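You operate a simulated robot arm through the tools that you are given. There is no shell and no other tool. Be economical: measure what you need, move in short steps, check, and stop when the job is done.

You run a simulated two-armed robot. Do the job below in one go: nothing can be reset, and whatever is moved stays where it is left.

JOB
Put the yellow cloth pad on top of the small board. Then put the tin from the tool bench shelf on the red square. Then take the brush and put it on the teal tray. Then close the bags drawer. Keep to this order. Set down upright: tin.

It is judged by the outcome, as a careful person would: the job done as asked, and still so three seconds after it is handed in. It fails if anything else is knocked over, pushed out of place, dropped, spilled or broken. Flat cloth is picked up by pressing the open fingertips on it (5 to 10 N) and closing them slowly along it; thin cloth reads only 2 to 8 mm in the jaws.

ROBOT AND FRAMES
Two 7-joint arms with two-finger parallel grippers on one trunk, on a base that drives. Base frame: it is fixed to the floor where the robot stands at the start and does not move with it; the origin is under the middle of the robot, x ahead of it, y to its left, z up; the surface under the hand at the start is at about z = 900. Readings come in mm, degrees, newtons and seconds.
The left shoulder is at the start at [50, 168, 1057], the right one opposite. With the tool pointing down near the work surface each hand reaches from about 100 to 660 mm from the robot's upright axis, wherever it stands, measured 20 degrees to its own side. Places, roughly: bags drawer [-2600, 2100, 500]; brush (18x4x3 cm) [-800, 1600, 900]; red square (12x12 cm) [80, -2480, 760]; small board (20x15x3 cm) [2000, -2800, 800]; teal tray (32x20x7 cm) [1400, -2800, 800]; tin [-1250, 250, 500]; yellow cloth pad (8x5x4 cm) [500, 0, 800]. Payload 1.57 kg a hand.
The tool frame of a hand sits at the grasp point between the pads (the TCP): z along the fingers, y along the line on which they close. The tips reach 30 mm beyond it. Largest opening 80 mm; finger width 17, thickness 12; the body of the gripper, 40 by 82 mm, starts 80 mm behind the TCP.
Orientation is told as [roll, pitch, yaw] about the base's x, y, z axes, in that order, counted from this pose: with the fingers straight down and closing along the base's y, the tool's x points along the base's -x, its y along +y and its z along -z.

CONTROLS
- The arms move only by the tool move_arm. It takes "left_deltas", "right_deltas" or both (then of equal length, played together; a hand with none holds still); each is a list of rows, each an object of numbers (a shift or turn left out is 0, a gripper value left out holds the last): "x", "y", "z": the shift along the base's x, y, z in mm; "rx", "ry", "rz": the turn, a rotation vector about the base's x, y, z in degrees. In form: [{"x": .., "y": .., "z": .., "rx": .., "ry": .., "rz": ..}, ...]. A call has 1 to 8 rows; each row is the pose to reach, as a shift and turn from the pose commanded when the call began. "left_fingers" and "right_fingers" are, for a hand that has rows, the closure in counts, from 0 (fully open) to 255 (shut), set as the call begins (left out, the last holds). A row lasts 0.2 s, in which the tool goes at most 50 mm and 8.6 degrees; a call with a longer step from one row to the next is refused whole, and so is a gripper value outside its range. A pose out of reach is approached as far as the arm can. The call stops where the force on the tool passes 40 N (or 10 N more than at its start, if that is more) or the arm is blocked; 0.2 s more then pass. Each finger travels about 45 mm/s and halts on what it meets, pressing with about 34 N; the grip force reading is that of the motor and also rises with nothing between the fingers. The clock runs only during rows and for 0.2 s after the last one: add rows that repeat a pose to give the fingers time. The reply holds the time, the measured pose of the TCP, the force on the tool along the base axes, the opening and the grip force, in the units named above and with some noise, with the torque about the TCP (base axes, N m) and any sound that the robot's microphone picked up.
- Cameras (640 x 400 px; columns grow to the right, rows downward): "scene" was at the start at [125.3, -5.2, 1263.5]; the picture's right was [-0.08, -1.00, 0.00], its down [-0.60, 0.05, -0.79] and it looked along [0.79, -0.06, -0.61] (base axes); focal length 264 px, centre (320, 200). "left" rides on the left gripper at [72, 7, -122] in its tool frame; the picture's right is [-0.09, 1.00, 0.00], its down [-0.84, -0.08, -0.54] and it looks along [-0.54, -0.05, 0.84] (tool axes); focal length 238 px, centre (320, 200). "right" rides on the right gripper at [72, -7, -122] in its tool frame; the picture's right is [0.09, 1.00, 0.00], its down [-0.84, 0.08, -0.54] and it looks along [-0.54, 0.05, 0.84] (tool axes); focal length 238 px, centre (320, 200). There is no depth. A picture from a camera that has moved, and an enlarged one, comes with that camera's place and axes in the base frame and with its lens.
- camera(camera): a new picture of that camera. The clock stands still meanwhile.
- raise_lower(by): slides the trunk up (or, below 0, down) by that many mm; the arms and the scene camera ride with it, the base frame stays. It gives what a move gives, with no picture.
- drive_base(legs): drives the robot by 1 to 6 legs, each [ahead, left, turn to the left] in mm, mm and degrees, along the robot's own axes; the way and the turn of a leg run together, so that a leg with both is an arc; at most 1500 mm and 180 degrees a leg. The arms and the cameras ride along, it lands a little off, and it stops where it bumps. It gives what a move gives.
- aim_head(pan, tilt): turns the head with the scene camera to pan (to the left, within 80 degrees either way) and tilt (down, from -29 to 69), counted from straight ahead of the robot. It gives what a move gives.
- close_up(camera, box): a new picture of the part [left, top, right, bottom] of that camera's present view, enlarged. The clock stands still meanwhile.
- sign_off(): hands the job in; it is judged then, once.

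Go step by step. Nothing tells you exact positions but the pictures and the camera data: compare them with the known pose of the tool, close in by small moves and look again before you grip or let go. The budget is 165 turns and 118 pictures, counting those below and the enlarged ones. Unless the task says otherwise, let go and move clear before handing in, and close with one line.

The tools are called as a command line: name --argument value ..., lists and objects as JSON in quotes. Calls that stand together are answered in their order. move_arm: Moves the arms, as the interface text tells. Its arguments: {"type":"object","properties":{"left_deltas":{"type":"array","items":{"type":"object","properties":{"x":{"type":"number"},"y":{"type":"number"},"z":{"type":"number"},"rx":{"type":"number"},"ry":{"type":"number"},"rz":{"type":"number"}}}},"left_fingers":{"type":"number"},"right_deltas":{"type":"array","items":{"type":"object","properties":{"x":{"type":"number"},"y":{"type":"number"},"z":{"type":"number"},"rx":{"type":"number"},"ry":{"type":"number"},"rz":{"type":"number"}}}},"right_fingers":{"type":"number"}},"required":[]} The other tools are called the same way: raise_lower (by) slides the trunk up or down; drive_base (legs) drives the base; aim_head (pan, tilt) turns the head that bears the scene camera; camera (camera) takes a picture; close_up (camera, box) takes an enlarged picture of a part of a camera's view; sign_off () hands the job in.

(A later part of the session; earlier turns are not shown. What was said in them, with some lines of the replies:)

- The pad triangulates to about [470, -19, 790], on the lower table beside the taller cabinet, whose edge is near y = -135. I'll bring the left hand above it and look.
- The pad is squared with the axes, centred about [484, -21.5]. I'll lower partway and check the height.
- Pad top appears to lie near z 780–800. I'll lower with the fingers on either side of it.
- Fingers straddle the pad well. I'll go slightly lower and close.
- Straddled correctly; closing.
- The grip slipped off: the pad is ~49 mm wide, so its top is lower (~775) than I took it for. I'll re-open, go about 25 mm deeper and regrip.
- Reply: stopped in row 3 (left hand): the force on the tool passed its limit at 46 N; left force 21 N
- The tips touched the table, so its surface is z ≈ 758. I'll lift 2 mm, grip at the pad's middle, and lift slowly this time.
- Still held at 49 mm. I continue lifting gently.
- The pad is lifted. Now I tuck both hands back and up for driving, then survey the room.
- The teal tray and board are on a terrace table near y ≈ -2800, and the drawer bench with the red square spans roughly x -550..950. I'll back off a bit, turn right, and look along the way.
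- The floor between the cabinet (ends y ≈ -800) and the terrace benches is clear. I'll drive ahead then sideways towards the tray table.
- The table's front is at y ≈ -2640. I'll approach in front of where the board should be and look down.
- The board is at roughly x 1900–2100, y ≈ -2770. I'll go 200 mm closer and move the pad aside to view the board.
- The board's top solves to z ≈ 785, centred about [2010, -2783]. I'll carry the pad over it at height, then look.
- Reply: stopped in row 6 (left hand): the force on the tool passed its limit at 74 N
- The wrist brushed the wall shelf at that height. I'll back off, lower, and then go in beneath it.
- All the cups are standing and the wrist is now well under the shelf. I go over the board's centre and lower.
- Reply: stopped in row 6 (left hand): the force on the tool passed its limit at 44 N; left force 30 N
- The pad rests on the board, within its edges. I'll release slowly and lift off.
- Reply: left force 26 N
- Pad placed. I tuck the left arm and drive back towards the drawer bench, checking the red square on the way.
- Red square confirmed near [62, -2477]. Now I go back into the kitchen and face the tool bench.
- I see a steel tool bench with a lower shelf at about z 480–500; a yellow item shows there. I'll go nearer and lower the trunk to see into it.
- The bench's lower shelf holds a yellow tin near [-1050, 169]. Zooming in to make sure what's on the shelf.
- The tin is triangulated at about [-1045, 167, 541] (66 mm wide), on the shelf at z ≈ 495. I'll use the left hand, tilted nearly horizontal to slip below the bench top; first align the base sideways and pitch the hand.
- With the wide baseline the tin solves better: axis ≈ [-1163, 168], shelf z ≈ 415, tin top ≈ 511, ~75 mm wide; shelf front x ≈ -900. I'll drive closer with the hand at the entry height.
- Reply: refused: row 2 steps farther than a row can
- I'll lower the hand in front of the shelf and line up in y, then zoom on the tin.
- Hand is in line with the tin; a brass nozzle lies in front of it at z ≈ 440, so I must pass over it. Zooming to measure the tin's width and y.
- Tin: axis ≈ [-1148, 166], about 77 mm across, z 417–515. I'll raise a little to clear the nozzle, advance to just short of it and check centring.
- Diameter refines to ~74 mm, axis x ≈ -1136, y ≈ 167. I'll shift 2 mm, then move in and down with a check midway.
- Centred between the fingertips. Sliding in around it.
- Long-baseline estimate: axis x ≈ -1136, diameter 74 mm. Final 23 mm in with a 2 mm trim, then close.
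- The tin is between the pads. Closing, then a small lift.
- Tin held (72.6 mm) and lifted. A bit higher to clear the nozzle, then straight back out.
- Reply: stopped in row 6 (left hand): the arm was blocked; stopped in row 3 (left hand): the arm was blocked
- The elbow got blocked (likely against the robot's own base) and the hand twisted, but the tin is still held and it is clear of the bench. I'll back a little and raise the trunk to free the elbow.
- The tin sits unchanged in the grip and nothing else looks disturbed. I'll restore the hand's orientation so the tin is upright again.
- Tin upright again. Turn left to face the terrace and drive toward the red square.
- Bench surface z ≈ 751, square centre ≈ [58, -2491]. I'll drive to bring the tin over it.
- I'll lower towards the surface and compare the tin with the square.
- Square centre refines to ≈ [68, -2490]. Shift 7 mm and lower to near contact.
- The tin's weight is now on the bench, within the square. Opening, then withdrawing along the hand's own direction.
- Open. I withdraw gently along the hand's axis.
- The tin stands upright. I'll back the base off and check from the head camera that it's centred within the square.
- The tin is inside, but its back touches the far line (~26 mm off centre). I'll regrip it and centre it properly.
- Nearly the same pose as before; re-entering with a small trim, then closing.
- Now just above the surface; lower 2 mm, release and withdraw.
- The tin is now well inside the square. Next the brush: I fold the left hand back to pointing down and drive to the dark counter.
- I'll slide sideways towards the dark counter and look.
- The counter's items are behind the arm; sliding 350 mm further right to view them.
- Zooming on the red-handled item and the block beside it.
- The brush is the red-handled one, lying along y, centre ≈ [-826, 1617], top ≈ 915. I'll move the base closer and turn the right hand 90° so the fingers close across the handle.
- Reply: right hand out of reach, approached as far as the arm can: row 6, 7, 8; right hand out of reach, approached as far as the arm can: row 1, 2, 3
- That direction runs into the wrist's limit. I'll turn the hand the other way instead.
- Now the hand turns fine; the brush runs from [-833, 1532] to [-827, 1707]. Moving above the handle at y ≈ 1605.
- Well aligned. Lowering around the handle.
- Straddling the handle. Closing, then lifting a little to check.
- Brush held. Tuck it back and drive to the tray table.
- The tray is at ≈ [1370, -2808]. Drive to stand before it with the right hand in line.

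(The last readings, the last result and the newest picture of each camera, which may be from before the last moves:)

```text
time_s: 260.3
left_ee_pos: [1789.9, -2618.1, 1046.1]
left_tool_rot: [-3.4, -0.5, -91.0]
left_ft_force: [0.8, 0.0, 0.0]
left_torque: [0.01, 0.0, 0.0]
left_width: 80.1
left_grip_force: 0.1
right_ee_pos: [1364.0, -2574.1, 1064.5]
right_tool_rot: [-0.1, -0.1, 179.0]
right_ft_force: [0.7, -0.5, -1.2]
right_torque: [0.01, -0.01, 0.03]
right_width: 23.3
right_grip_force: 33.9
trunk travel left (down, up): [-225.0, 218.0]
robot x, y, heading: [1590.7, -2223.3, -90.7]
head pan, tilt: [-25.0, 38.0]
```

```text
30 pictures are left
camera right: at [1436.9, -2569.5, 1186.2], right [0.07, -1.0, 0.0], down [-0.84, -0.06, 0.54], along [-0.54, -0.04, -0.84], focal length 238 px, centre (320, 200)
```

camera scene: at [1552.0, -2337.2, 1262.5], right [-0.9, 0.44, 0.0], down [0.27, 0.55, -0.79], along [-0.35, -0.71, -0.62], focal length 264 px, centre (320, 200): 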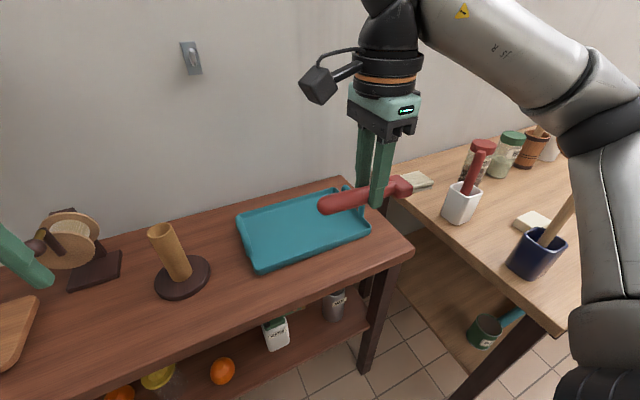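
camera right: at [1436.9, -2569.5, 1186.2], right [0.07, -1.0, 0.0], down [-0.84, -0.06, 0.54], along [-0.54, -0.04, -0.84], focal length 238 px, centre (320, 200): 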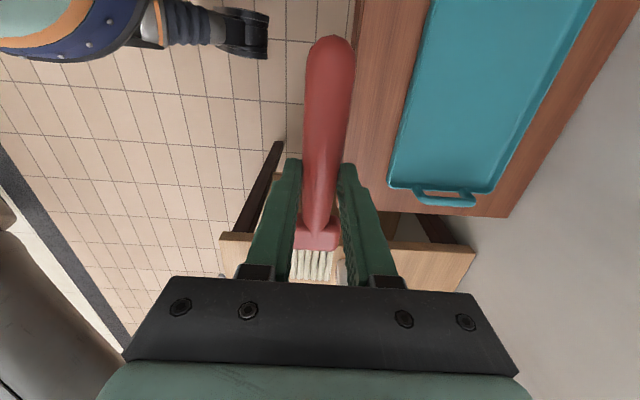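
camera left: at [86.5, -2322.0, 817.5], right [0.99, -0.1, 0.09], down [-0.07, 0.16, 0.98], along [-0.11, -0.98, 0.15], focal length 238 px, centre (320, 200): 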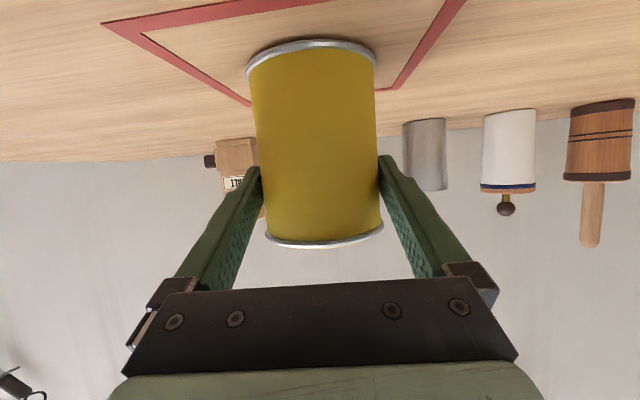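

Tray centre ≈ [1372, -2800]. I'll carry the brush over it.

move_arm --right_deltas '[{"x": 5, "y": -35, "z": -20}, {"x": 10, "y": -70, "z": -40}, {"x": 15, "y": -105, "z": -60}, {"x": 20, "y": -140, "z": -80}, {"x": 23, "y": -175, "z": -100}, {"x": 23, "y": -205, "z": -120}, {"x": 23, "y": -226, "z": -140}, {"x": 23, "y": -226, "z": -170}]'

camera --camera "scene"

camera --camera "right"

```text
time_s: 262.1
left_ee_pos: [1788.6, -2618.0, 1045.9]
left_tool_rot: [-3.4, -0.3, -91.0]
left_ft_force: [-0.3, -0.4, -0.3]
left_torque: [-0.01, 0.01, -0.03]
left_width: 80.0
left_grip_force: 0.0
right_ee_pos: [1387.6, -2801.0, 894.0]
right_tool_rot: [-0.1, -0.1, 179.0]
right_ft_force: [-0.6, 0.0, 0.1]
right_torque: [-0.03, 0.01, -0.02]
right_width: 23.2
right_grip_force: 34.2
trunk travel left (down, up): [-225.0, 218.0]
robot x, y, heading: [1591.8, -2219.6, -90.9]
head pan, tilt: [-25.0, 38.0]
```

```text
29 pictures are left
camera scene: at [1551.8, -2337.2, 1262.5], right [-0.9, 0.44, 0.0], down [0.27, 0.55, -0.79], along [-0.35, -0.71, -0.62], focal length 264 px, centre (320, 200)
```

scene: 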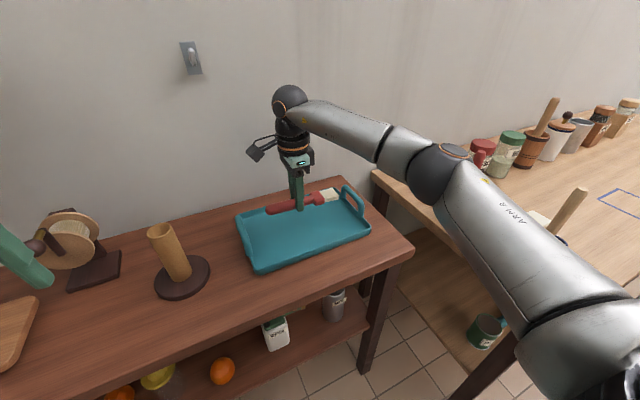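

```text
28 pictures are left
camera right: at [1460.4, -2796.4, 1015.2], right [0.07, -1.0, 0.0], down [-0.84, -0.06, 0.54], along [-0.54, -0.04, -0.84], focal length 238 px, centre (320, 200)
```

right: 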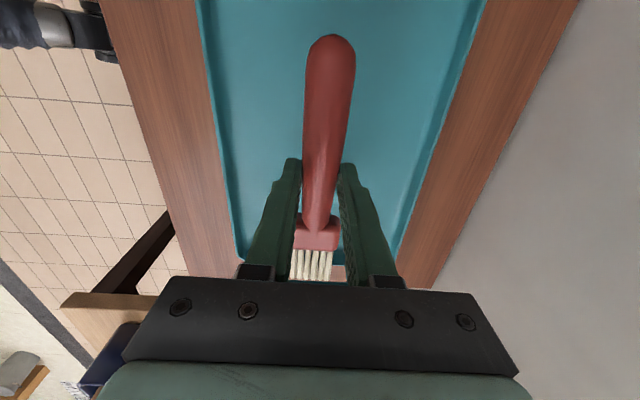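

Centred over the tray. Lowering onto its floor.

move_arm --right_deltas '[{"x": 5, "z": -25}, {"x": 5, "z": -50}, {"x": 5, "z": -62}, {"x": 5, "z": -68}]'

move_arm --right_deltas '[{"z": -3}, {"z": -6}, {"z": -9}, {"z": -12}, {"z": -15}]'

close_up --camera "scene" --box '[220, 120, 400, 290]'

```text
time_s: 263.1
left_ee_pos: [1788.7, -2617.5, 1045.8]
left_tool_rot: [-3.5, -0.4, -90.9]
left_ft_force: [-0.4, 0.3, 0.2]
left_torque: [0.0, -0.01, -0.02]
left_width: 79.9
left_grip_force: 0.0
right_ee_pos: [1393.4, -2799.9, 825.8]
right_tool_rot: [0.0, -0.1, 179.1]
right_ft_force: [-0.8, 0.2, -0.1]
right_torque: [-0.01, 0.0, -0.06]
right_width: 23.2
right_grip_force: 33.5
trunk travel left (down, up): [-225.0, 218.0]
robot x, y, heading: [1594.0, -2221.9, -90.9]
head pan, tilt: [-25.0, 38.0]
```

```text
time_s: 264.3
left_ee_pos: [1789.8, -2615.8, 1046.8]
left_tool_rot: [-3.5, -0.6, -91.0]
left_ft_force: [-0.1, -0.5, 0.4]
left_torque: [0.02, 0.01, 0.0]
left_width: 80.1
left_grip_force: 0.0
right_ee_pos: [1394.4, -2801.3, 817.5]
right_tool_rot: [0.7, 0.2, 178.9]
right_ft_force: [-2.3, 2.0, 29.1]
right_torque: [0.03, -0.05, 0.02]
right_width: 23.4
right_grip_force: 34.2
trunk travel left (down, up): [-225.0, 218.0]
robot x, y, heading: [1593.0, -2220.1, -91.0]
head pan, tilt: [-25.0, 38.0]
```

```text
2.35 times, centred on (310, 205) of scene
camera zoom: at [1552.6, -2334.2, 1263.4], right [-0.9, 0.44, 0.0], down [0.27, 0.55, -0.79], along [-0.35, -0.71, -0.61], focal length 621 px, centre (344, 188)
```

zoom: 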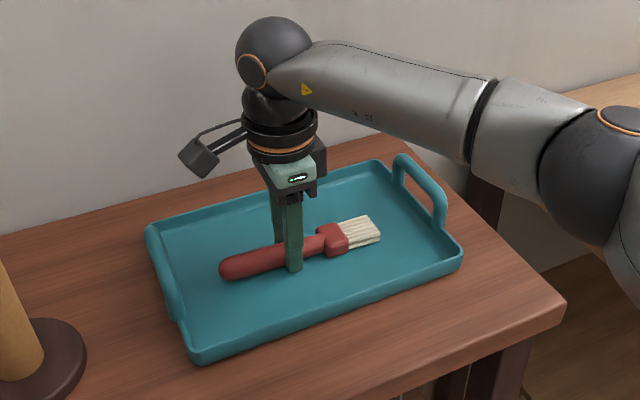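

On the tray floor. I ease the pressure, release and lift away.

move_arm --right_deltas '[{"z": 5}, {"z": 6}]'

move_arm --right_deltas '[{"z": 0}, {"z": 0}, {"z": 0}, {"z": 0}]' --right_fingers 0

move_arm --right_deltas '[{"z": 20}, {"z": 55}, {"z": 95}, {"z": 140}, {"z": 180, "y": 20}, {"z": 210, "y": 60}, {"z": 230, "y": 100}, {"z": 240, "y": 140}]'

camera --camera "scene"

```text
time_s: 264.9
left_ee_pos: [1789.0, -2616.9, 1046.2]
left_tool_rot: [-3.4, -0.5, -90.9]
left_ft_force: [-0.6, -0.1, 0.0]
left_torque: [0.02, -0.05, 0.0]
left_width: 79.9
left_grip_force: 0.0
right_ee_pos: [1393.3, -2798.6, 818.0]
right_tool_rot: [0.1, -0.1, 179.0]
right_ft_force: [0.8, -4.8, 11.6]
right_torque: [-0.13, -0.33, -0.06]
right_width: 23.2
right_grip_force: 33.6
trunk travel left (down, up): [-225.0, 218.0]
robot x, y, heading: [1592.5, -2216.4, -91.0]
head pan, tilt: [-25.0, 38.0]
```

```text
time_s: 265.9
left_ee_pos: [1788.9, -2617.2, 1045.0]
left_tool_rot: [-3.4, -0.3, -91.1]
left_ft_force: [-0.1, 0.7, 0.2]
left_torque: [-0.03, -0.01, 0.01]
left_width: 79.8
left_grip_force: 0.0
right_ee_pos: [1391.5, -2800.0, 817.0]
right_tool_rot: [-0.1, -0.1, 179.0]
right_ft_force: [0.4, 0.1, -0.5]
right_torque: [-0.01, -0.01, 0.01]
right_width: 79.8
right_grip_force: 0.0
trunk travel left (down, up): [-225.0, 218.0]
robot x, y, heading: [1591.9, -2221.6, -90.9]
head pan, tilt: [-25.0, 38.0]
```

```text
time_s: 267.7
left_ee_pos: [1788.5, -2617.6, 1045.7]
left_tool_rot: [-3.4, -0.5, -90.9]
left_ft_force: [0.0, -0.1, 0.2]
left_torque: [-0.01, 0.02, -0.02]
left_width: 80.1
left_grip_force: 0.1
right_ee_pos: [1391.3, -2659.8, 1055.5]
right_tool_rot: [0.1, -0.1, 179.1]
right_ft_force: [1.3, -1.0, -0.6]
right_torque: [-0.01, 0.0, -0.01]
right_width: 80.0
right_grip_force: 0.1
trunk travel left (down, up): [-225.0, 218.0]
robot x, y, heading: [1595.8, -2223.1, -91.0]
head pan, tilt: [-25.0, 38.0]
```

```text
26 pictures are left
camera scene: at [1551.9, -2336.8, 1262.5], right [-0.9, 0.44, 0.0], down [0.27, 0.55, -0.79], along [-0.35, -0.71, -0.62], focal length 264 px, centre (320, 200)
```

scene: 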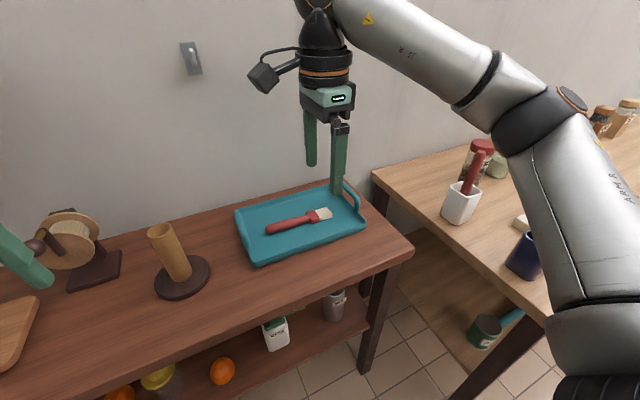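

The brush is on the tray. Tuck the right hand and drive around to the bags drawer, past the end of the dark counter.

move_arm --right_deltas '[{"y": 40}, {"y": 75}, {"y": 75}]'

drive_base --legs '[[-640, 0, 0], [0, -1500, 1], [0, -300, 0], [-1500, 0, 0], [-1200, 0, 0]]'

aim_head --pan -80 --tilt 20

camera --camera "scene"

```text
time_s: 268.5
left_ee_pos: [1788.9, -2618.0, 1045.6]
left_tool_rot: [-3.4, -0.4, -90.9]
left_ft_force: [0.0, 0.3, -0.5]
left_torque: [-0.01, 0.01, 0.0]
left_width: 80.0
left_grip_force: 0.2
right_ee_pos: [1391.1, -2584.0, 1053.7]
right_tool_rot: [0.0, -0.1, 179.0]
right_ft_force: [-0.5, 0.7, 0.2]
right_torque: [-0.01, -0.03, -0.03]
right_width: 80.0
right_grip_force: 0.0
trunk travel left (down, up): [-225.0, 218.0]
robot x, y, heading: [1591.1, -2222.7, -90.7]
head pan, tilt: [-25.0, 38.0]
```

```text
time_s: 300.5
left_ee_pos: [73.3, 743.2, 1045.1]
left_tool_rot: [-3.5, -0.4, -90.9]
left_ft_force: [0.2, -0.2, 0.6]
left_torque: [-0.04, -0.02, 0.01]
left_width: 79.9
left_grip_force: 0.0
right_ee_pos: [-324.7, 773.9, 1053.3]
right_tool_rot: [0.0, -0.1, 179.1]
right_ft_force: [-0.5, -0.2, -0.4]
right_torque: [0.0, -0.01, 0.02]
right_width: 80.0
right_grip_force: 0.1
trunk travel left (down, up): [-225.0, 218.0]
robot x, y, heading: [-124.0, 1137.8, -90.9]
head pan, tilt: [-25.0, 38.0]
```

```text
time_s: 301.7
left_ee_pos: [71.9, 743.6, 1045.4]
left_tool_rot: [-3.3, -0.4, -90.9]
left_ft_force: [-0.2, 0.2, -0.2]
left_torque: [0.0, 0.0, 0.0]
left_width: 80.4
left_grip_force: 0.0
right_ee_pos: [-324.1, 775.9, 1055.0]
right_tool_rot: [0.0, -0.1, 179.1]
right_ft_force: [0.6, 0.5, 0.0]
right_torque: [0.01, 0.02, 0.0]
right_width: 79.9
right_grip_force: 0.0
trunk travel left (down, up): [-225.0, 218.0]
robot x, y, heading: [-126.1, 1138.2, -90.7]
head pan, tilt: [-80.0, 20.0]
```

```text
25 pictures are left
camera scene: at [-218.7, 1085.7, 1290.9], right [-0.16, 0.99, 0.0], down [0.34, 0.05, -0.94], along [-0.93, -0.15, -0.34], focal length 264 px, centre (320, 200)
```

scene: 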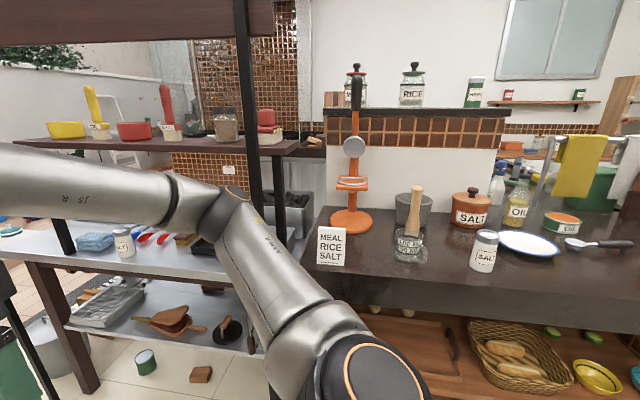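

Continuing back past the counter's end, then turning right to face -x.

drive_base --legs '[[-1300, -40, 0.7], [0, 0, -90]]'

aim_head --pan 0 --tilt 20

camera --camera "scene"

```text
time_s: 312.1
left_ee_pos: [-543.3, 2249.7, 1047.3]
left_tool_rot: [-3.3, -0.3, 178.7]
left_ft_force: [0.2, -0.1, 0.2]
left_torque: [0.01, 0.04, 0.0]
left_width: 80.2
left_grip_force: 0.1
right_ee_pos: [-507.9, 2644.9, 1053.7]
right_tool_rot: [0.0, -0.1, 88.7]
right_ft_force: [-0.7, 0.7, -0.2]
right_torque: [-0.02, 0.0, -0.03]
right_width: 79.7
right_grip_force: 0.0
trunk travel left (down, up): [-225.0, 218.0]
robot x, y, heading: [-145.6, 2446.5, 178.5]
head pan, tilt: [-80.0, 20.0]
```

```text
time_s: 313.7
left_ee_pos: [-543.5, 2249.6, 1046.3]
left_tool_rot: [-3.5, -0.4, 178.6]
left_ft_force: [-0.2, -0.6, 0.5]
left_torque: [-0.03, 0.01, 0.01]
left_width: 80.0
left_grip_force: 0.0
right_ee_pos: [-507.9, 2645.0, 1053.9]
right_tool_rot: [-0.1, -0.1, 88.7]
right_ft_force: [-0.6, 0.2, -0.6]
right_torque: [0.0, 0.02, 0.03]
right_width: 79.8
right_grip_force: 0.2
trunk travel left (down, up): [-225.0, 218.0]
robot x, y, heading: [-146.0, 2444.3, 178.8]
head pan, tilt: [0.0, 20.0]
```

```text
24 pictures are left
camera scene: at [-280.3, 2448.8, 1290.9], right [0.02, 1.0, 0.0], down [0.34, -0.01, -0.94], along [-0.94, 0.02, -0.34], focal length 264 px, centre (320, 200)
```

scene: 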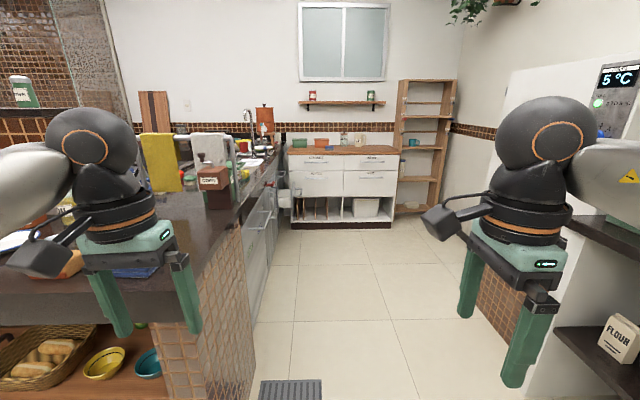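

The bags drawer should be near (277, 195), where something protrudes from the left counter. Zooming.

close_up --camera "scene" --box '[220, 120, 420, 245]'

```text
3.20 times, centred on (320, 182) of scene
camera zoom: at [-280.3, 2448.8, 1290.9], right [0.02, 1.0, 0.0], down [0.34, -0.01, -0.94], along [-0.94, 0.02, -0.34], focal length 844 px, centre (320, 256)
```

zoom: 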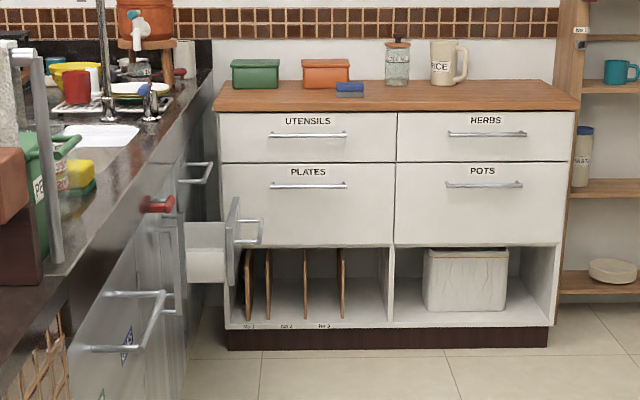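

The open drawer juts from the left-hand counter towards +y near x ≈ -2600. I'll drive down the aisle and turn to face that counter.

drive_base --legs '[[0, -330, 1.3], [1500, 0, 0], [550, 0, 0], [0, 0, 90]]'

aim_head --pan -15 --tilt 35

camera --camera "scene"

```text
time_s: 330.8
left_ee_pos: [-2028.3, 2412.8, 1044.8]
left_tool_rot: [-3.4, -0.4, -93.1]
left_ft_force: [-1.0, 0.7, -0.2]
left_torque: [-0.03, 0.0, -0.01]
left_width: 79.7
left_grip_force: 0.0
right_ee_pos: [-2421.7, 2459.2, 1053.5]
right_tool_rot: [0.0, -0.1, 176.9]
right_ft_force: [-0.5, 0.3, 0.4]
right_torque: [0.02, 0.03, 0.04]
right_width: 79.8
right_grip_force: 0.0
trunk travel left (down, up): [-225.0, 218.0]
robot x, y, heading: [-2208.4, 2821.1, -93.1]
head pan, tilt: [0.0, 20.0]
```

```text
time_s: 331.6
left_ee_pos: [-2028.0, 2412.9, 1044.3]
left_tool_rot: [-3.4, -0.5, -93.1]
left_ft_force: [-0.1, -0.4, 0.8]
left_torque: [-0.03, -0.02, -0.01]
left_width: 79.9
left_grip_force: 0.2
right_ee_pos: [-2421.7, 2459.5, 1054.3]
right_tool_rot: [0.0, -0.1, 177.0]
right_ft_force: [0.3, 0.4, 0.3]
right_torque: [0.04, 0.02, -0.01]
right_width: 80.0
right_grip_force: 0.1
trunk travel left (down, up): [-225.0, 218.0]
robot x, y, heading: [-2208.8, 2815.5, -92.9]
head pan, tilt: [-15.0, 35.0]
```

```text
22 pictures are left
camera scene: at [-2240.5, 2693.9, 1267.1], right [-0.95, 0.31, 0.0], down [0.18, 0.54, -0.82], along [-0.25, -0.78, -0.57], focal length 264 px, centre (320, 200)
```

scene: 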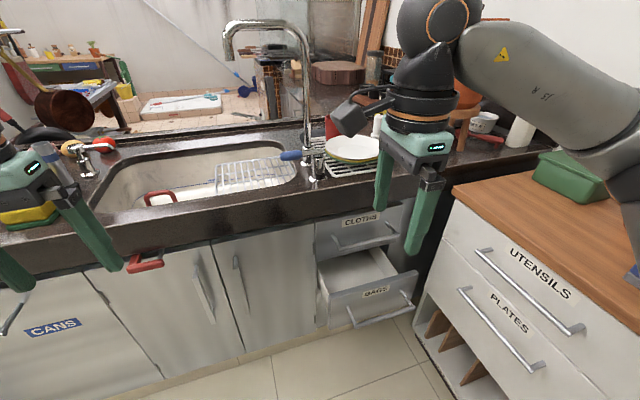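

The BAGS drawer is open ≈170 mm; its front is about [-2560, 2250, ~510]. I'll line up the base, close the right fist, and lower the trunk.

drive_base --legs '[[0, -140, 3]]'

raise_lower --by -220

move_arm --right_deltas '[{"rx": -8.2, "z": -15}, {"rx": -16.4, "z": -30}, {"rx": -24.6, "z": -50, "y": -8}, {"rx": -32.8, "z": -75, "y": -16}, {"rx": -41, "z": -100, "y": -24}, {"rx": -49.2, "z": -130, "y": -32}, {"rx": -57.4, "z": -165, "y": -40}, {"rx": -65.6, "z": -200, "y": -45}]' --right_fingers 255

camera --camera "scene"

```text
time_s: 333.4
left_ee_pos: [-2145.8, 2427.6, 1045.5]
left_tool_rot: [-3.4, -0.4, -90.0]
left_ft_force: [-0.8, 1.3, 0.1]
left_torque: [0.01, -0.04, 0.02]
left_width: 79.7
left_grip_force: 0.0
right_ee_pos: [-2542.3, 2452.5, 1053.2]
right_tool_rot: [0.0, -0.1, 179.9]
right_ft_force: [-0.1, -1.4, -0.5]
right_torque: [0.01, 0.04, 0.02]
right_width: 80.0
right_grip_force: 0.0
trunk travel left (down, up): [-225.0, 218.0]
robot x, y, heading: [-2350.5, 2822.4, -90.0]
head pan, tilt: [-15.0, 35.0]
```

```text
time_s: 335.8
left_ee_pos: [-2144.6, 2426.6, 825.7]
left_tool_rot: [-3.3, -0.4, -89.9]
left_ft_force: [-0.7, 0.1, 0.0]
left_torque: [-0.01, 0.01, -0.01]
left_width: 79.8
left_grip_force: 0.0
right_ee_pos: [-2542.1, 2452.9, 834.0]
right_tool_rot: [0.0, -0.1, 179.9]
right_ft_force: [-0.1, -0.7, 0.1]
right_torque: [0.01, 0.01, 0.01]
right_width: 80.1
right_grip_force: 0.1
trunk travel left (down, up): [-5.0, 438.0]
robot x, y, heading: [-2349.5, 2822.2, -90.0]
head pan, tilt: [-15.0, 35.0]
```

```text
time_s: 337.8
left_ee_pos: [-2095.7, 2436.8, 825.2]
left_tool_rot: [-5.3, -1.1, -89.3]
left_ft_force: [-0.1, -0.2, -0.3]
left_torque: [0.04, 0.01, -0.02]
left_width: 79.9
left_grip_force: 0.1
right_ee_pos: [-2477.1, 2377.3, 719.4]
right_tool_rot: [64.2, -1.0, -177.2]
right_ft_force: [-0.3, 0.0, -0.6]
right_torque: [0.0, 0.01, 0.03]
right_width: 0.0
right_grip_force: 21.0
right hand out of reach, approached as far as the arm can: row 6, 7, 8
trunk travel left (down, up): [-5.0, 438.0]
robot x, y, heading: [-2327.3, 2821.6, -89.1]
head pan, tilt: [-15.0, 35.0]
stopped in row 8 (right hand): the arm was blocked; the commanded pose is now the measured one
```

```text
21 pictures are left
camera scene: at [-2320.0, 2706.5, 1050.9], right [-0.97, 0.25, 0.03], down [0.11, 0.54, -0.83], along [-0.22, -0.8, -0.56], focal length 264 px, centre (320, 200)
```

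scene: 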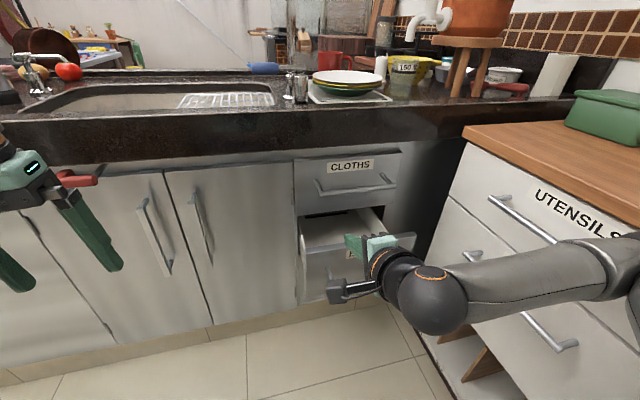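

The elbow met the UTENSILS cabinet on the right, which nudged the robot. I'll move the base away to the left at once and check.

drive_base --legs '[[0, 150, -1]]'

camera --camera "scene"

```text
time_s: 339.7
left_ee_pos: [-1969.3, 2426.3, 825.3]
left_tool_rot: [-4.5, -0.6, -90.7]
left_ft_force: [-0.5, 0.7, -0.4]
left_torque: [-0.01, 0.0, 0.02]
left_width: 80.0
left_grip_force: 0.0
right_ee_pos: [-2347.8, 2370.3, 730.8]
right_tool_rot: [66.1, 0.0, -178.4]
right_ft_force: [0.5, -0.8, -0.9]
right_torque: [-0.04, -0.03, -0.02]
right_width: 0.3
right_grip_force: 21.9
trunk travel left (down, up): [-5.0, 438.0]
robot x, y, heading: [-2180.3, 2818.5, -90.8]
head pan, tilt: [-15.0, 35.0]
```

```text
20 pictures are left
camera scene: at [-2189.7, 2698.2, 1051.0], right [-0.96, 0.27, 0.02], down [0.14, 0.55, -0.82], along [-0.23, -0.79, -0.57], focal length 264 px, centre (320, 200)
```

scene: 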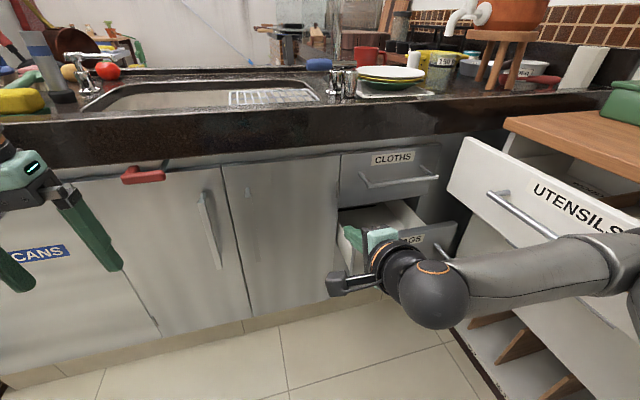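

Driving away pulled the UTENSILS drawer open – the forearm seems hooked on its handle. I look closely before doing anything.

close_up --camera "scene" --box '[400, 120, 640, 340]'

aim_head --pan -55 --tilt 45

camera --camera "scene"

```text
1.82 times, centred on (520, 230) of scene
camera zoom: at [-2189.7, 2698.2, 1051.0], right [-0.96, 0.27, 0.02], down [0.14, 0.55, -0.82], along [-0.23, -0.79, -0.57], focal length 480 px, centre (-44, 146)
```

zoom: 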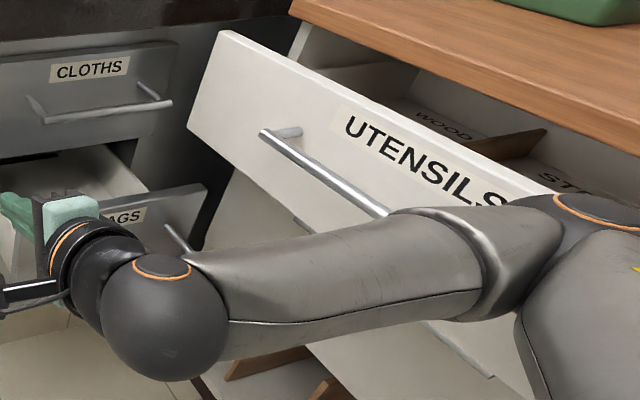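

```text
time_s: 340.8
left_ee_pos: [-1973.6, 2428.4, 824.9]
left_tool_rot: [-4.2, -0.7, -90.5]
left_ft_force: [-0.2, -0.1, 0.4]
left_torque: [0.02, 0.0, 0.02]
left_width: 80.1
left_grip_force: 0.0
right_ee_pos: [-2350.5, 2369.8, 739.7]
right_tool_rot: [67.9, 0.5, -178.4]
right_ft_force: [-0.1, -0.6, -0.1]
right_torque: [-0.04, 0.01, -0.01]
right_width: 0.0
right_grip_force: 21.1
trunk travel left (down, up): [-5.0, 438.0]
robot x, y, heading: [-2178.9, 2817.3, -90.7]
head pan, tilt: [-55.0, 45.0]
```

```text
18 pictures are left
camera scene: at [-2239.0, 2739.8, 1034.1], right [-0.57, 0.82, 0.0], down [0.57, 0.4, -0.72], along [-0.59, -0.41, -0.7], focal length 264 px, centre (320, 200)
```

scene: 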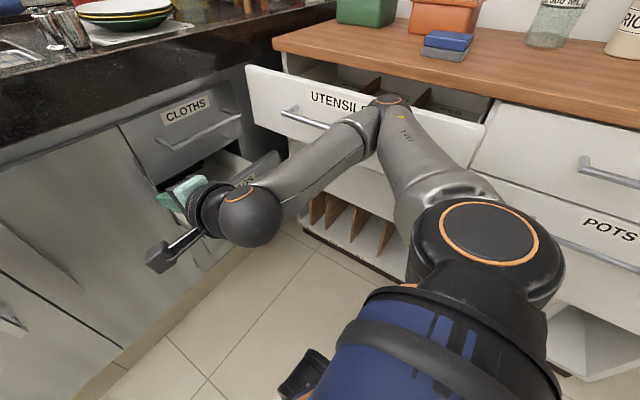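

The elbow is in front of the panel and has hooked the bar from above. I'll drive back right to push that drawer shut, then raise the trunk so the elbow lifts off the handle.

drive_base --legs '[[0, -150, 0]]'

camera --camera "scene"

```text
time_s: 342.7
left_ee_pos: [-2103.9, 2433.1, 825.4]
left_tool_rot: [-4.3, -0.7, -90.5]
left_ft_force: [-0.9, -0.4, -0.2]
left_torque: [-0.01, 0.02, -0.02]
left_width: 80.1
left_grip_force: 0.0
right_ee_pos: [-2472.6, 2373.8, 741.5]
right_tool_rot: [68.0, 0.6, -177.4]
right_ft_force: [0.7, -0.5, 0.7]
right_torque: [0.0, 0.0, -0.03]
right_width: 0.0
right_grip_force: 20.7
trunk travel left (down, up): [-5.0, 438.0]
robot x, y, heading: [-2314.9, 2820.9, -90.3]
head pan, tilt: [-55.0, 45.0]
stopped in leg 1: the robot was blocked; the commanded pose is now the measured one
```

```text
17 pictures are left
camera scene: at [-2369.6, 2744.4, 1033.9], right [-0.57, 0.82, 0.0], down [0.57, 0.4, -0.72], along [-0.59, -0.41, -0.69], focal length 264 px, centre (320, 200)
```

scene: 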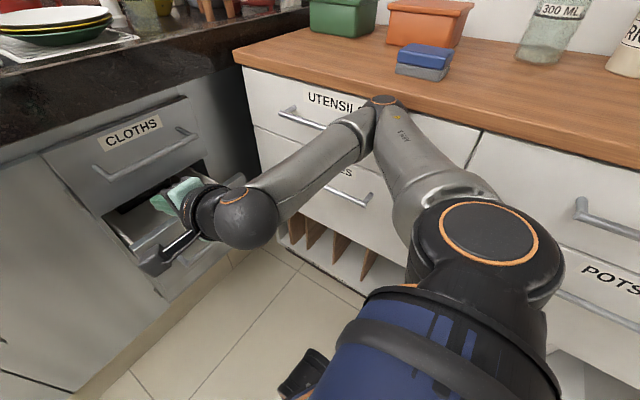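

UTENSILS is flush again. Raise the trunk slightly to lift the elbow off the bar, then ease left and check.

raise_lower --by 45

drive_base --legs '[[0, 50, 0]]'

camera --camera "scene"

```text
time_s: 343.6
left_ee_pos: [-2106.6, 2429.5, 868.0]
left_tool_rot: [-4.0, -0.5, -90.3]
left_ft_force: [0.1, 0.5, -1.0]
left_torque: [0.02, 0.01, 0.02]
left_width: 80.3
left_grip_force: 0.1
right_ee_pos: [-2469.5, 2372.5, 773.9]
right_tool_rot: [66.5, 1.0, -176.5]
right_ft_force: [0.1, 0.1, 0.2]
right_torque: [0.0, 0.02, 0.02]
right_width: 0.1
right_grip_force: 21.6
trunk travel left (down, up): [-50.0, 393.0]
robot x, y, heading: [-2318.1, 2822.4, -90.4]
head pan, tilt: [-55.0, 45.0]
```

```text
time_s: 344.7
left_ee_pos: [-2064.7, 2428.2, 870.9]
left_tool_rot: [-3.3, -0.5, -90.5]
left_ft_force: [1.1, -0.5, 0.0]
left_torque: [0.01, 0.0, 0.05]
left_width: 80.1
left_grip_force: 0.0
right_ee_pos: [-2435.2, 2369.2, 776.6]
right_tool_rot: [67.0, 1.6, -177.6]
right_ft_force: [0.3, 0.1, 0.0]
right_torque: [0.0, -0.01, 0.02]
right_width: 0.0
right_grip_force: 21.2
trunk travel left (down, up): [-50.0, 393.0]
robot x, y, heading: [-2263.6, 2819.1, -90.5]
head pan, tilt: [-55.0, 45.0]
```

```text
16 pictures are left
camera scene: at [-2334.1, 2737.4, 1077.3], right [-0.57, 0.82, 0.0], down [0.58, 0.4, -0.71], along [-0.58, -0.4, -0.71], focal length 264 px, centre (320, 200)
```

scene: 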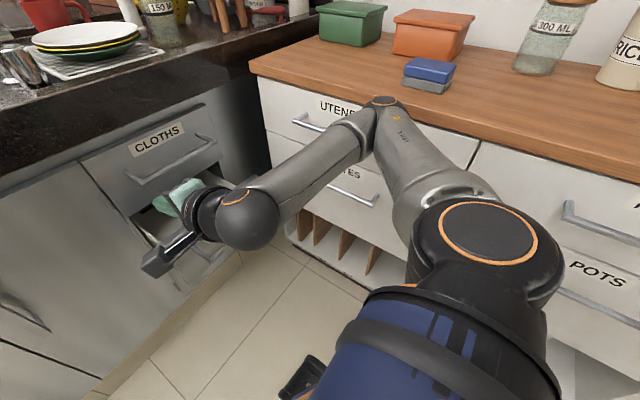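

UTENSILS stays shut and the elbow is free. Move further left for clearance, then re-fold the right arm; I'll do the pushing with the left arm, whose elbow points into open space.

drive_base --legs '[[0, 150, 0]]'

raise_lower --by 175

move_arm --right_deltas '[{"rx": 8.2, "z": 10}, {"rx": 16.4, "z": 20}, {"rx": 24.6, "z": 30, "y": 8}, {"rx": 32.8, "z": 40, "y": 16}, {"rx": 41, "z": 50, "y": 24}, {"rx": 49.2, "z": 60, "y": 32}, {"rx": 57.4, "z": 70, "y": 40}, {"rx": 65.6, "z": 80, "y": 50}]'

camera --camera "scene"

```text
time_s: 346.6
left_ee_pos: [-1916.1, 2426.9, 869.8]
left_tool_rot: [-3.3, -0.4, -90.5]
left_ft_force: [-0.6, 0.5, -0.3]
left_torque: [-0.01, 0.02, -0.02]
left_width: 80.3
left_grip_force: 0.0
right_ee_pos: [-2285.6, 2368.9, 775.9]
right_tool_rot: [67.1, 1.7, -177.5]
right_ft_force: [0.2, 0.6, 0.7]
right_torque: [-0.01, 0.02, 0.04]
right_width: 0.2
right_grip_force: 21.5
trunk travel left (down, up): [-50.0, 393.0]
robot x, y, heading: [-2119.0, 2820.1, -90.5]
head pan, tilt: [-55.0, 45.0]
```

```text
time_s: 348.6
left_ee_pos: [-1914.3, 2426.6, 1045.0]
left_tool_rot: [-3.3, -0.4, -90.4]
left_ft_force: [0.1, 0.5, 0.6]
left_torque: [0.03, 0.02, 0.02]
left_width: 80.1
left_grip_force: 0.0
right_ee_pos: [-2286.1, 2368.3, 950.6]
right_tool_rot: [67.1, 1.5, -177.5]
right_ft_force: [0.1, 0.4, -0.5]
right_torque: [-0.01, 0.01, -0.03]
right_width: 0.0
right_grip_force: 21.4
trunk travel left (down, up): [-225.0, 218.0]
robot x, y, heading: [-2117.8, 2820.9, -90.3]
head pan, tilt: [-55.0, 45.0]
```

```text
time_s: 350.4
left_ee_pos: [-1915.9, 2425.8, 1045.8]
left_tool_rot: [-3.3, -0.3, -90.4]
left_ft_force: [0.4, -0.8, 0.3]
left_torque: [0.0, 0.01, 0.03]
left_width: 80.2
left_grip_force: 0.0
right_ee_pos: [-2285.7, 2418.8, 1031.1]
right_tool_rot: [1.2, 2.9, 179.5]
right_ft_force: [1.0, 0.4, 0.3]
right_torque: [-0.01, 0.01, -0.02]
right_width: 0.1
right_grip_force: 21.4
trunk travel left (down, up): [-225.0, 218.0]
robot x, y, heading: [-2119.2, 2819.5, -90.4]
head pan, tilt: [-55.0, 45.0]
```

```text
15 pictures are left
camera scene: at [-2185.5, 2736.2, 1252.2], right [-0.57, 0.82, 0.0], down [0.58, 0.4, -0.71], along [-0.58, -0.4, -0.71], focal length 264 px, centre (320, 200)
```

scene: 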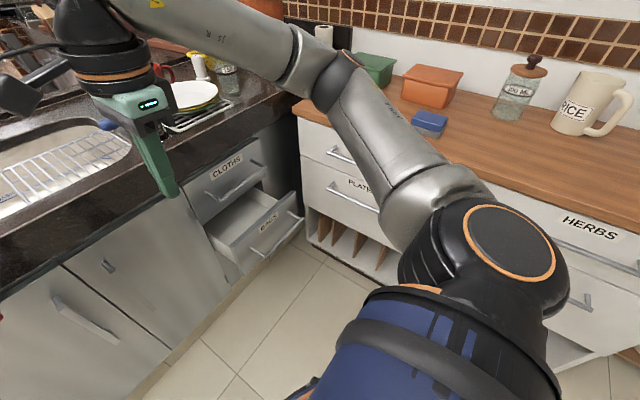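

UTENSILS and everything on it are back in order. The BAGS front is at about [-2548, 2275, 580], closing plane y ≈ 2140. I'll stand diagonally (heading -135) and prepare the left hand.

drive_base --legs '[[30, -115, 0], [0, 0, -44.6]]'

raise_lower --by -220

move_arm --left_deltas '[{"rz": 7.5, "y": 5}, {"rz": 15, "y": 10}, {"rz": 22.5, "y": 15}, {"rz": 30, "y": 20}, {"rz": 37.5, "y": 25}, {"rz": 44, "y": 30}]' --left_fingers 255

aim_head --pan 20 --tilt 40

camera --camera "scene"

```text
time_s: 354.1
left_ee_pos: [-2359.9, 2368.6, 1045.8]
left_tool_rot: [-3.3, -0.4, -134.3]
left_ft_force: [-1.2, 0.1, 1.8]
left_torque: [-0.02, 0.0, 0.0]
left_width: 80.1
left_grip_force: 0.1
right_ee_pos: [-2632.5, 2619.1, 1030.9]
right_tool_rot: [1.6, 2.9, 135.7]
right_ft_force: [0.8, 0.9, -1.2]
right_torque: [0.01, -0.02, -0.02]
right_width: 0.0
right_grip_force: 21.5
trunk travel left (down, up): [-225.0, 218.0]
robot x, y, heading: [-2234.2, 2793.0, -134.4]
head pan, tilt: [-55.0, 45.0]
```

```text
time_s: 356.4
left_ee_pos: [-2360.9, 2368.6, 826.1]
left_tool_rot: [-3.2, -0.4, -134.3]
left_ft_force: [0.1, 0.4, 0.6]
left_torque: [-0.04, 0.01, 0.03]
left_width: 80.0
left_grip_force: 0.1
right_ee_pos: [-2632.4, 2618.7, 811.0]
right_tool_rot: [1.5, 2.9, 135.7]
right_ft_force: [-1.1, 0.1, -0.9]
right_torque: [0.0, -0.01, 0.02]
right_width: 0.0
right_grip_force: 21.1
trunk travel left (down, up): [-5.0, 438.0]
robot x, y, heading: [-2231.0, 2793.3, -134.2]
head pan, tilt: [-55.0, 45.0]
```

```text
time_s: 357.8
left_ee_pos: [-2359.2, 2397.1, 825.3]
left_tool_rot: [-3.4, -0.4, -90.2]
left_ft_force: [0.4, 0.5, 0.0]
left_torque: [-0.03, 0.0, 0.02]
left_width: 0.0
left_grip_force: 21.8
right_ee_pos: [-2632.3, 2618.3, 810.8]
right_tool_rot: [1.5, 2.9, 135.7]
right_ft_force: [0.3, 0.0, -0.3]
right_torque: [-0.03, 0.01, 0.0]
right_width: 0.3
right_grip_force: 21.4
trunk travel left (down, up): [-5.0, 438.0]
robot x, y, heading: [-2230.7, 2792.4, -134.2]
head pan, tilt: [-55.0, 45.0]
```

```text
time_s: 359.3
left_ee_pos: [-2359.6, 2398.7, 824.7]
left_tool_rot: [-3.4, -0.4, -90.4]
left_ft_force: [0.2, -0.2, -0.6]
left_torque: [0.01, 0.02, -0.02]
left_width: 0.0
left_grip_force: 21.4
right_ee_pos: [-2633.7, 2618.2, 810.2]
right_tool_rot: [1.5, 2.9, 135.7]
right_ft_force: [-0.3, 0.1, -0.2]
right_torque: [0.0, 0.02, 0.03]
right_width: 0.0
right_grip_force: 21.4
trunk travel left (down, up): [-5.0, 438.0]
robot x, y, heading: [-2232.4, 2790.4, -134.3]
head pan, tilt: [20.0, 40.0]
```

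```text
14 pictures are left
camera scene: at [-2295.8, 2687.1, 1039.5], right [-0.91, 0.41, 0.0], down [0.27, 0.59, -0.77], along [-0.32, -0.7, -0.64], focal length 264 px, centre (320, 200)
```

scene: 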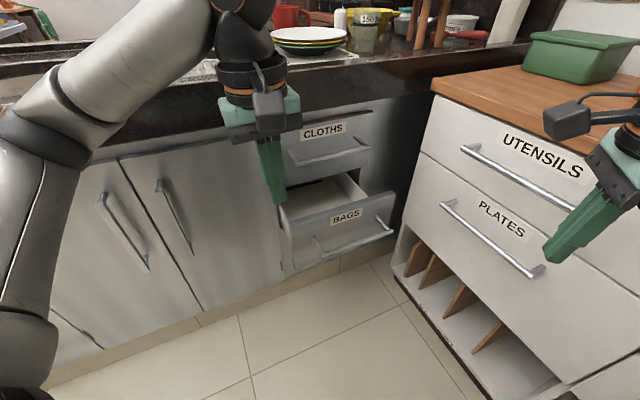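

Clear view: label at ≈ [-2556, 2267, 573], handle at z ≈ 532, panel top ≈ 637. I tilt the left fist to point at the panel above the handle, raising the right hand out of the way.

move_arm --left_deltas '[{"rx": -8.2, "x": -18, "z": -25}, {"rx": -16.4, "x": -36, "z": -50}, {"rx": -24.6, "x": -54, "z": -78}, {"rx": -32.8, "x": -72, "z": -106}, {"rx": -41, "x": -90, "z": -135}, {"rx": -49.2, "x": -108, "z": -163, "y": -4}, {"rx": -57.4, "x": -126, "z": -192, "y": -8}, {"rx": -65.6, "x": -140, "z": -220, "y": -12}]' --right_deltas '[{"z": 20}, {"z": 40}, {"z": 60}, {"z": 80, "y": 5}, {"z": 100, "y": 10}, {"z": 120, "y": 15}, {"z": 140, "y": 20}, {"z": 150, "y": 25}]'

camera --camera "scene"

```text
time_s: 361.1
left_ee_pos: [-2500.9, 2386.5, 602.8]
left_tool_rot: [-2.8, -66.1, -90.7]
left_ft_force: [-0.1, -0.8, 0.7]
left_torque: [0.0, -0.03, 0.01]
left_width: 0.0
left_grip_force: 20.7
right_ee_pos: [-2632.1, 2644.2, 960.6]
right_tool_rot: [1.6, 2.9, 135.7]
right_ft_force: [-0.2, -0.6, -0.3]
right_torque: [-0.04, 0.01, 0.01]
right_width: 0.0
right_grip_force: 21.5
trunk travel left (down, up): [-5.0, 438.0]
robot x, y, heading: [-2232.4, 2794.7, -134.4]
head pan, tilt: [20.0, 40.0]
```

```text
13 pictures are left
camera scene: at [-2295.8, 2687.1, 1039.6], right [-0.91, 0.41, 0.0], down [0.27, 0.59, -0.77], along [-0.32, -0.7, -0.64], focal length 264 px, centre (320, 200)
```

scene: 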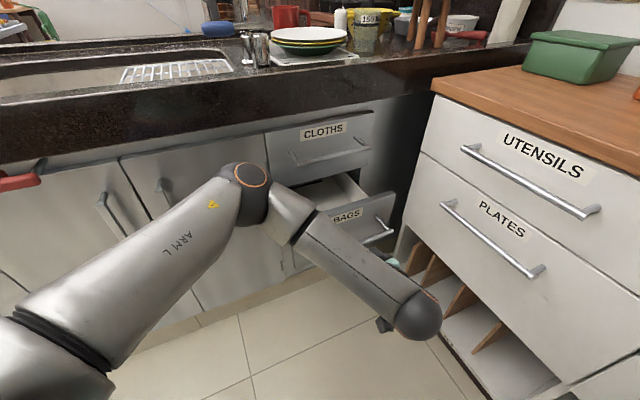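

Fist is in place before the drawer. Push slowly towards -y, watching the force.

move_arm --left_deltas '[{"y": -15, "x": -4}, {"y": -30, "x": -8}, {"y": -45, "x": -12}, {"y": -60, "x": -16}, {"y": -75, "x": -20}, {"y": -90, "x": -20}, {"y": -105, "x": -20}, {"y": -120, "x": -20}]'

camera --camera "scene"

```text
time_s: 362.9
left_ee_pos: [-2520.3, 2264.3, 605.9]
left_tool_rot: [-2.5, -66.0, -90.9]
left_ft_force: [0.4, -0.2, 0.6]
left_torque: [0.0, -0.04, 0.0]
left_width: 0.0
left_grip_force: 21.1
right_ee_pos: [-2631.9, 2643.3, 961.0]
right_tool_rot: [1.6, 2.9, 135.7]
right_ft_force: [-1.6, 0.2, 0.7]
right_torque: [-0.01, -0.02, 0.02]
right_width: 0.0
right_grip_force: 21.3
trunk travel left (down, up): [-5.0, 438.0]
robot x, y, heading: [-2227.9, 2795.1, -134.4]
head pan, tilt: [20.0, 40.0]
```

```text
12 pictures are left
camera scene: at [-2295.8, 2687.0, 1039.5], right [-0.91, 0.41, 0.0], down [0.27, 0.59, -0.77], along [-0.32, -0.7, -0.64], focal length 264 px, centre (320, 200)
```

scene: 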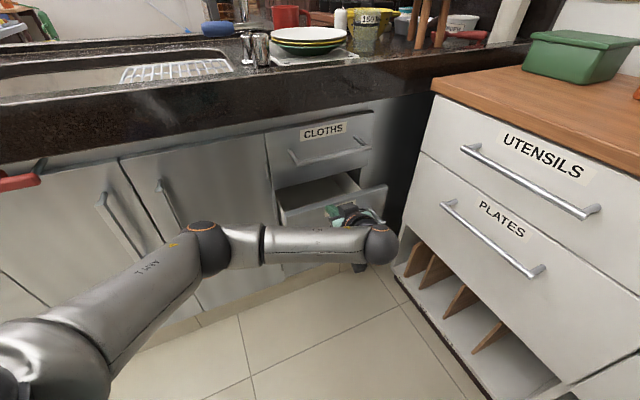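

Contact region reached and the drawer front seems to be moving. Continue pushing.

move_arm --left_deltas '[{"y": -15}, {"y": -30}, {"y": -45}, {"y": -60}, {"y": -75}, {"y": -88}, {"y": -98}, {"y": -106}]'

camera --camera "scene"

```text
time_s: 364.7
left_ee_pos: [-2519.5, 2161.1, 604.3]
left_tool_rot: [-2.4, -66.0, -91.0]
left_ft_force: [0.1, -0.1, -0.1]
left_torque: [0.02, 0.0, 0.01]
left_width: 0.0
left_grip_force: 21.4
right_ee_pos: [-2633.0, 2643.8, 960.3]
right_tool_rot: [1.6, 2.9, 135.6]
right_ft_force: [0.9, 0.2, 0.3]
right_torque: [0.03, 0.02, -0.01]
right_width: 0.0
right_grip_force: 21.4
trunk travel left (down, up): [-5.0, 438.0]
robot x, y, heading: [-2228.6, 2791.6, -134.1]
head pan, tilt: [20.0, 40.0]
```

```text
11 pictures are left
camera scene: at [-2295.8, 2687.0, 1039.5], right [-0.91, 0.41, 0.0], down [0.27, 0.59, -0.77], along [-0.32, -0.7, -0.64], focal length 264 px, centre (320, 200)
```

scene: 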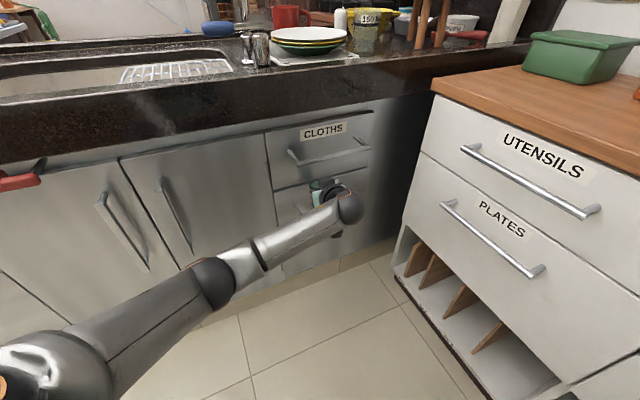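

Nearly shut. A little further until the force shows it is fully home.

move_arm --left_deltas '[{"y": -5}, {"y": -10}, {"y": -15}, {"y": -20}, {"y": -25}, {"y": -30}, {"y": -35}, {"y": -40}]'

close_up --camera "scene" --box '[240, 90, 420, 280]'

```text
time_s: 365.4
left_ee_pos: [-2519.5, 2153.8, 604.8]
left_tool_rot: [-2.3, -65.9, -91.0]
left_ft_force: [7.0, 11.9, 7.4]
left_torque: [-0.13, -0.1, 0.32]
left_width: 0.0
left_grip_force: 21.4
right_ee_pos: [-2630.6, 2646.1, 961.3]
right_tool_rot: [1.6, 3.1, 135.7]
right_ft_force: [-0.8, 0.6, -0.2]
right_torque: [-0.03, 0.01, 0.03]
right_width: 0.0
right_grip_force: 21.3
trunk travel left (down, up): [-5.0, 438.0]
robot x, y, heading: [-2231.8, 2795.3, -134.5]
head pan, tilt: [20.0, 40.0]
stopped in row 3 (left hand): the force on the tool passed its limit at 47 N (the readings are from after the stop); the commanded pose is now the measured one
```

```text
2.11 times, centred on (330, 185) of scene
camera zoom: at [-2294.9, 2688.8, 1039.8], right [-0.91, 0.41, 0.0], down [0.26, 0.58, -0.77], along [-0.32, -0.7, -0.64], focal length 555 px, centre (299, 232)
```

zoom: 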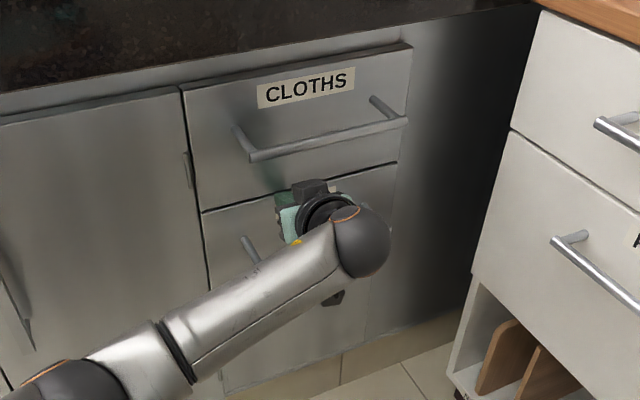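

The drawer is flush with its neighbour. Withdraw straight back, slightly upward so nothing catches the handle.

move_arm --left_deltas '[{"y": 10, "z": 4}, {"y": 25, "z": 8}, {"y": 40, "z": 14}, {"y": 60, "z": 20}, {"y": 80, "z": 25}, {"y": 100, "z": 30}, {"y": 120, "z": 35}, {"y": 140, "z": 40}]'

drive_base --legs '[[-250, 0, 0]]'

camera --camera "scene"

```text
time_s: 367.4
left_ee_pos: [-2505.7, 2263.8, 659.6]
left_tool_rot: [-0.8, -69.0, -90.0]
left_ft_force: [-0.9, 0.5, -0.4]
left_torque: [0.01, 0.0, 0.02]
left_width: 0.0
left_grip_force: 21.4
right_ee_pos: [-2631.6, 2644.9, 960.0]
right_tool_rot: [1.6, 3.1, 135.6]
right_ft_force: [-0.7, -0.3, 0.6]
right_torque: [-0.01, 0.01, -0.02]
right_width: 0.2
right_grip_force: 21.4
trunk travel left (down, up): [-5.0, 438.0]
robot x, y, heading: [-2229.0, 2791.8, -134.5]
head pan, tilt: [20.0, 40.0]
stopped in row 8 (left hand): the arm was blocked; the commanded pose is now the measured one
```

```text
time_s: 369.2
left_ee_pos: [-2332.9, 2441.1, 657.7]
left_tool_rot: [-0.8, -69.0, -90.2]
left_ft_force: [0.7, -0.3, -0.1]
left_torque: [-0.01, -0.03, -0.01]
left_width: 0.1
left_grip_force: 21.3
right_ee_pos: [-2458.5, 2822.2, 960.6]
right_tool_rot: [1.6, 2.9, 135.7]
right_ft_force: [0.4, 0.2, -0.1]
right_torque: [0.02, 0.05, 0.01]
right_width: 0.0
right_grip_force: 20.9
trunk travel left (down, up): [-5.0, 438.0]
robot x, y, heading: [-2057.1, 2972.2, -134.2]
head pan, tilt: [20.0, 40.0]
```

```text
9 pictures are left
camera scene: at [-2121.6, 2865.3, 1039.5], right [-0.91, 0.41, 0.0], down [0.27, 0.59, -0.77], along [-0.32, -0.7, -0.64], focal length 264 px, centre (320, 200)
```

scene: 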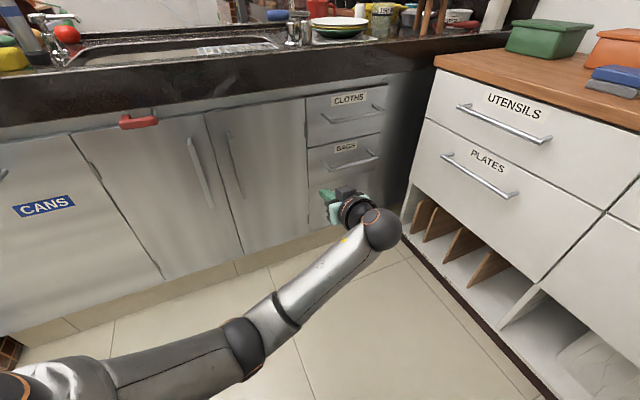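

BAGS is closed. One zoom to verify both drawers are flush.

close_up --camera "scene" --box '[290, 50, 640, 250]'

```text
1.83 times, centred on (465, 150) of scene
camera zoom: at [-2121.6, 2865.3, 1039.5], right [-0.91, 0.41, 0.0], down [0.27, 0.59, -0.77], along [-0.32, -0.7, -0.64], focal length 482 px, centre (55, 291)
```

zoom: 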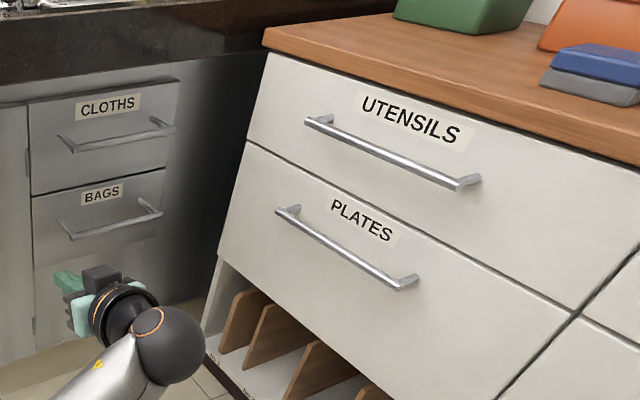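

Both the BAGS and UTENSILS drawers sit flush, the arms are clear and nothing is held, so I'm handing in.

sign_off

```text
The job is handed in.
```

The four steps were done in order: the pad is on the board, the tin stands upright on the red square, the brush is on the teal tray, and the bags drawer is closed. Along the way my elbow pulled the UTENSILS drawer open by accident, and I pushed it shut again. The teal tray may also have shifted about a centimetre when I set the brush down.
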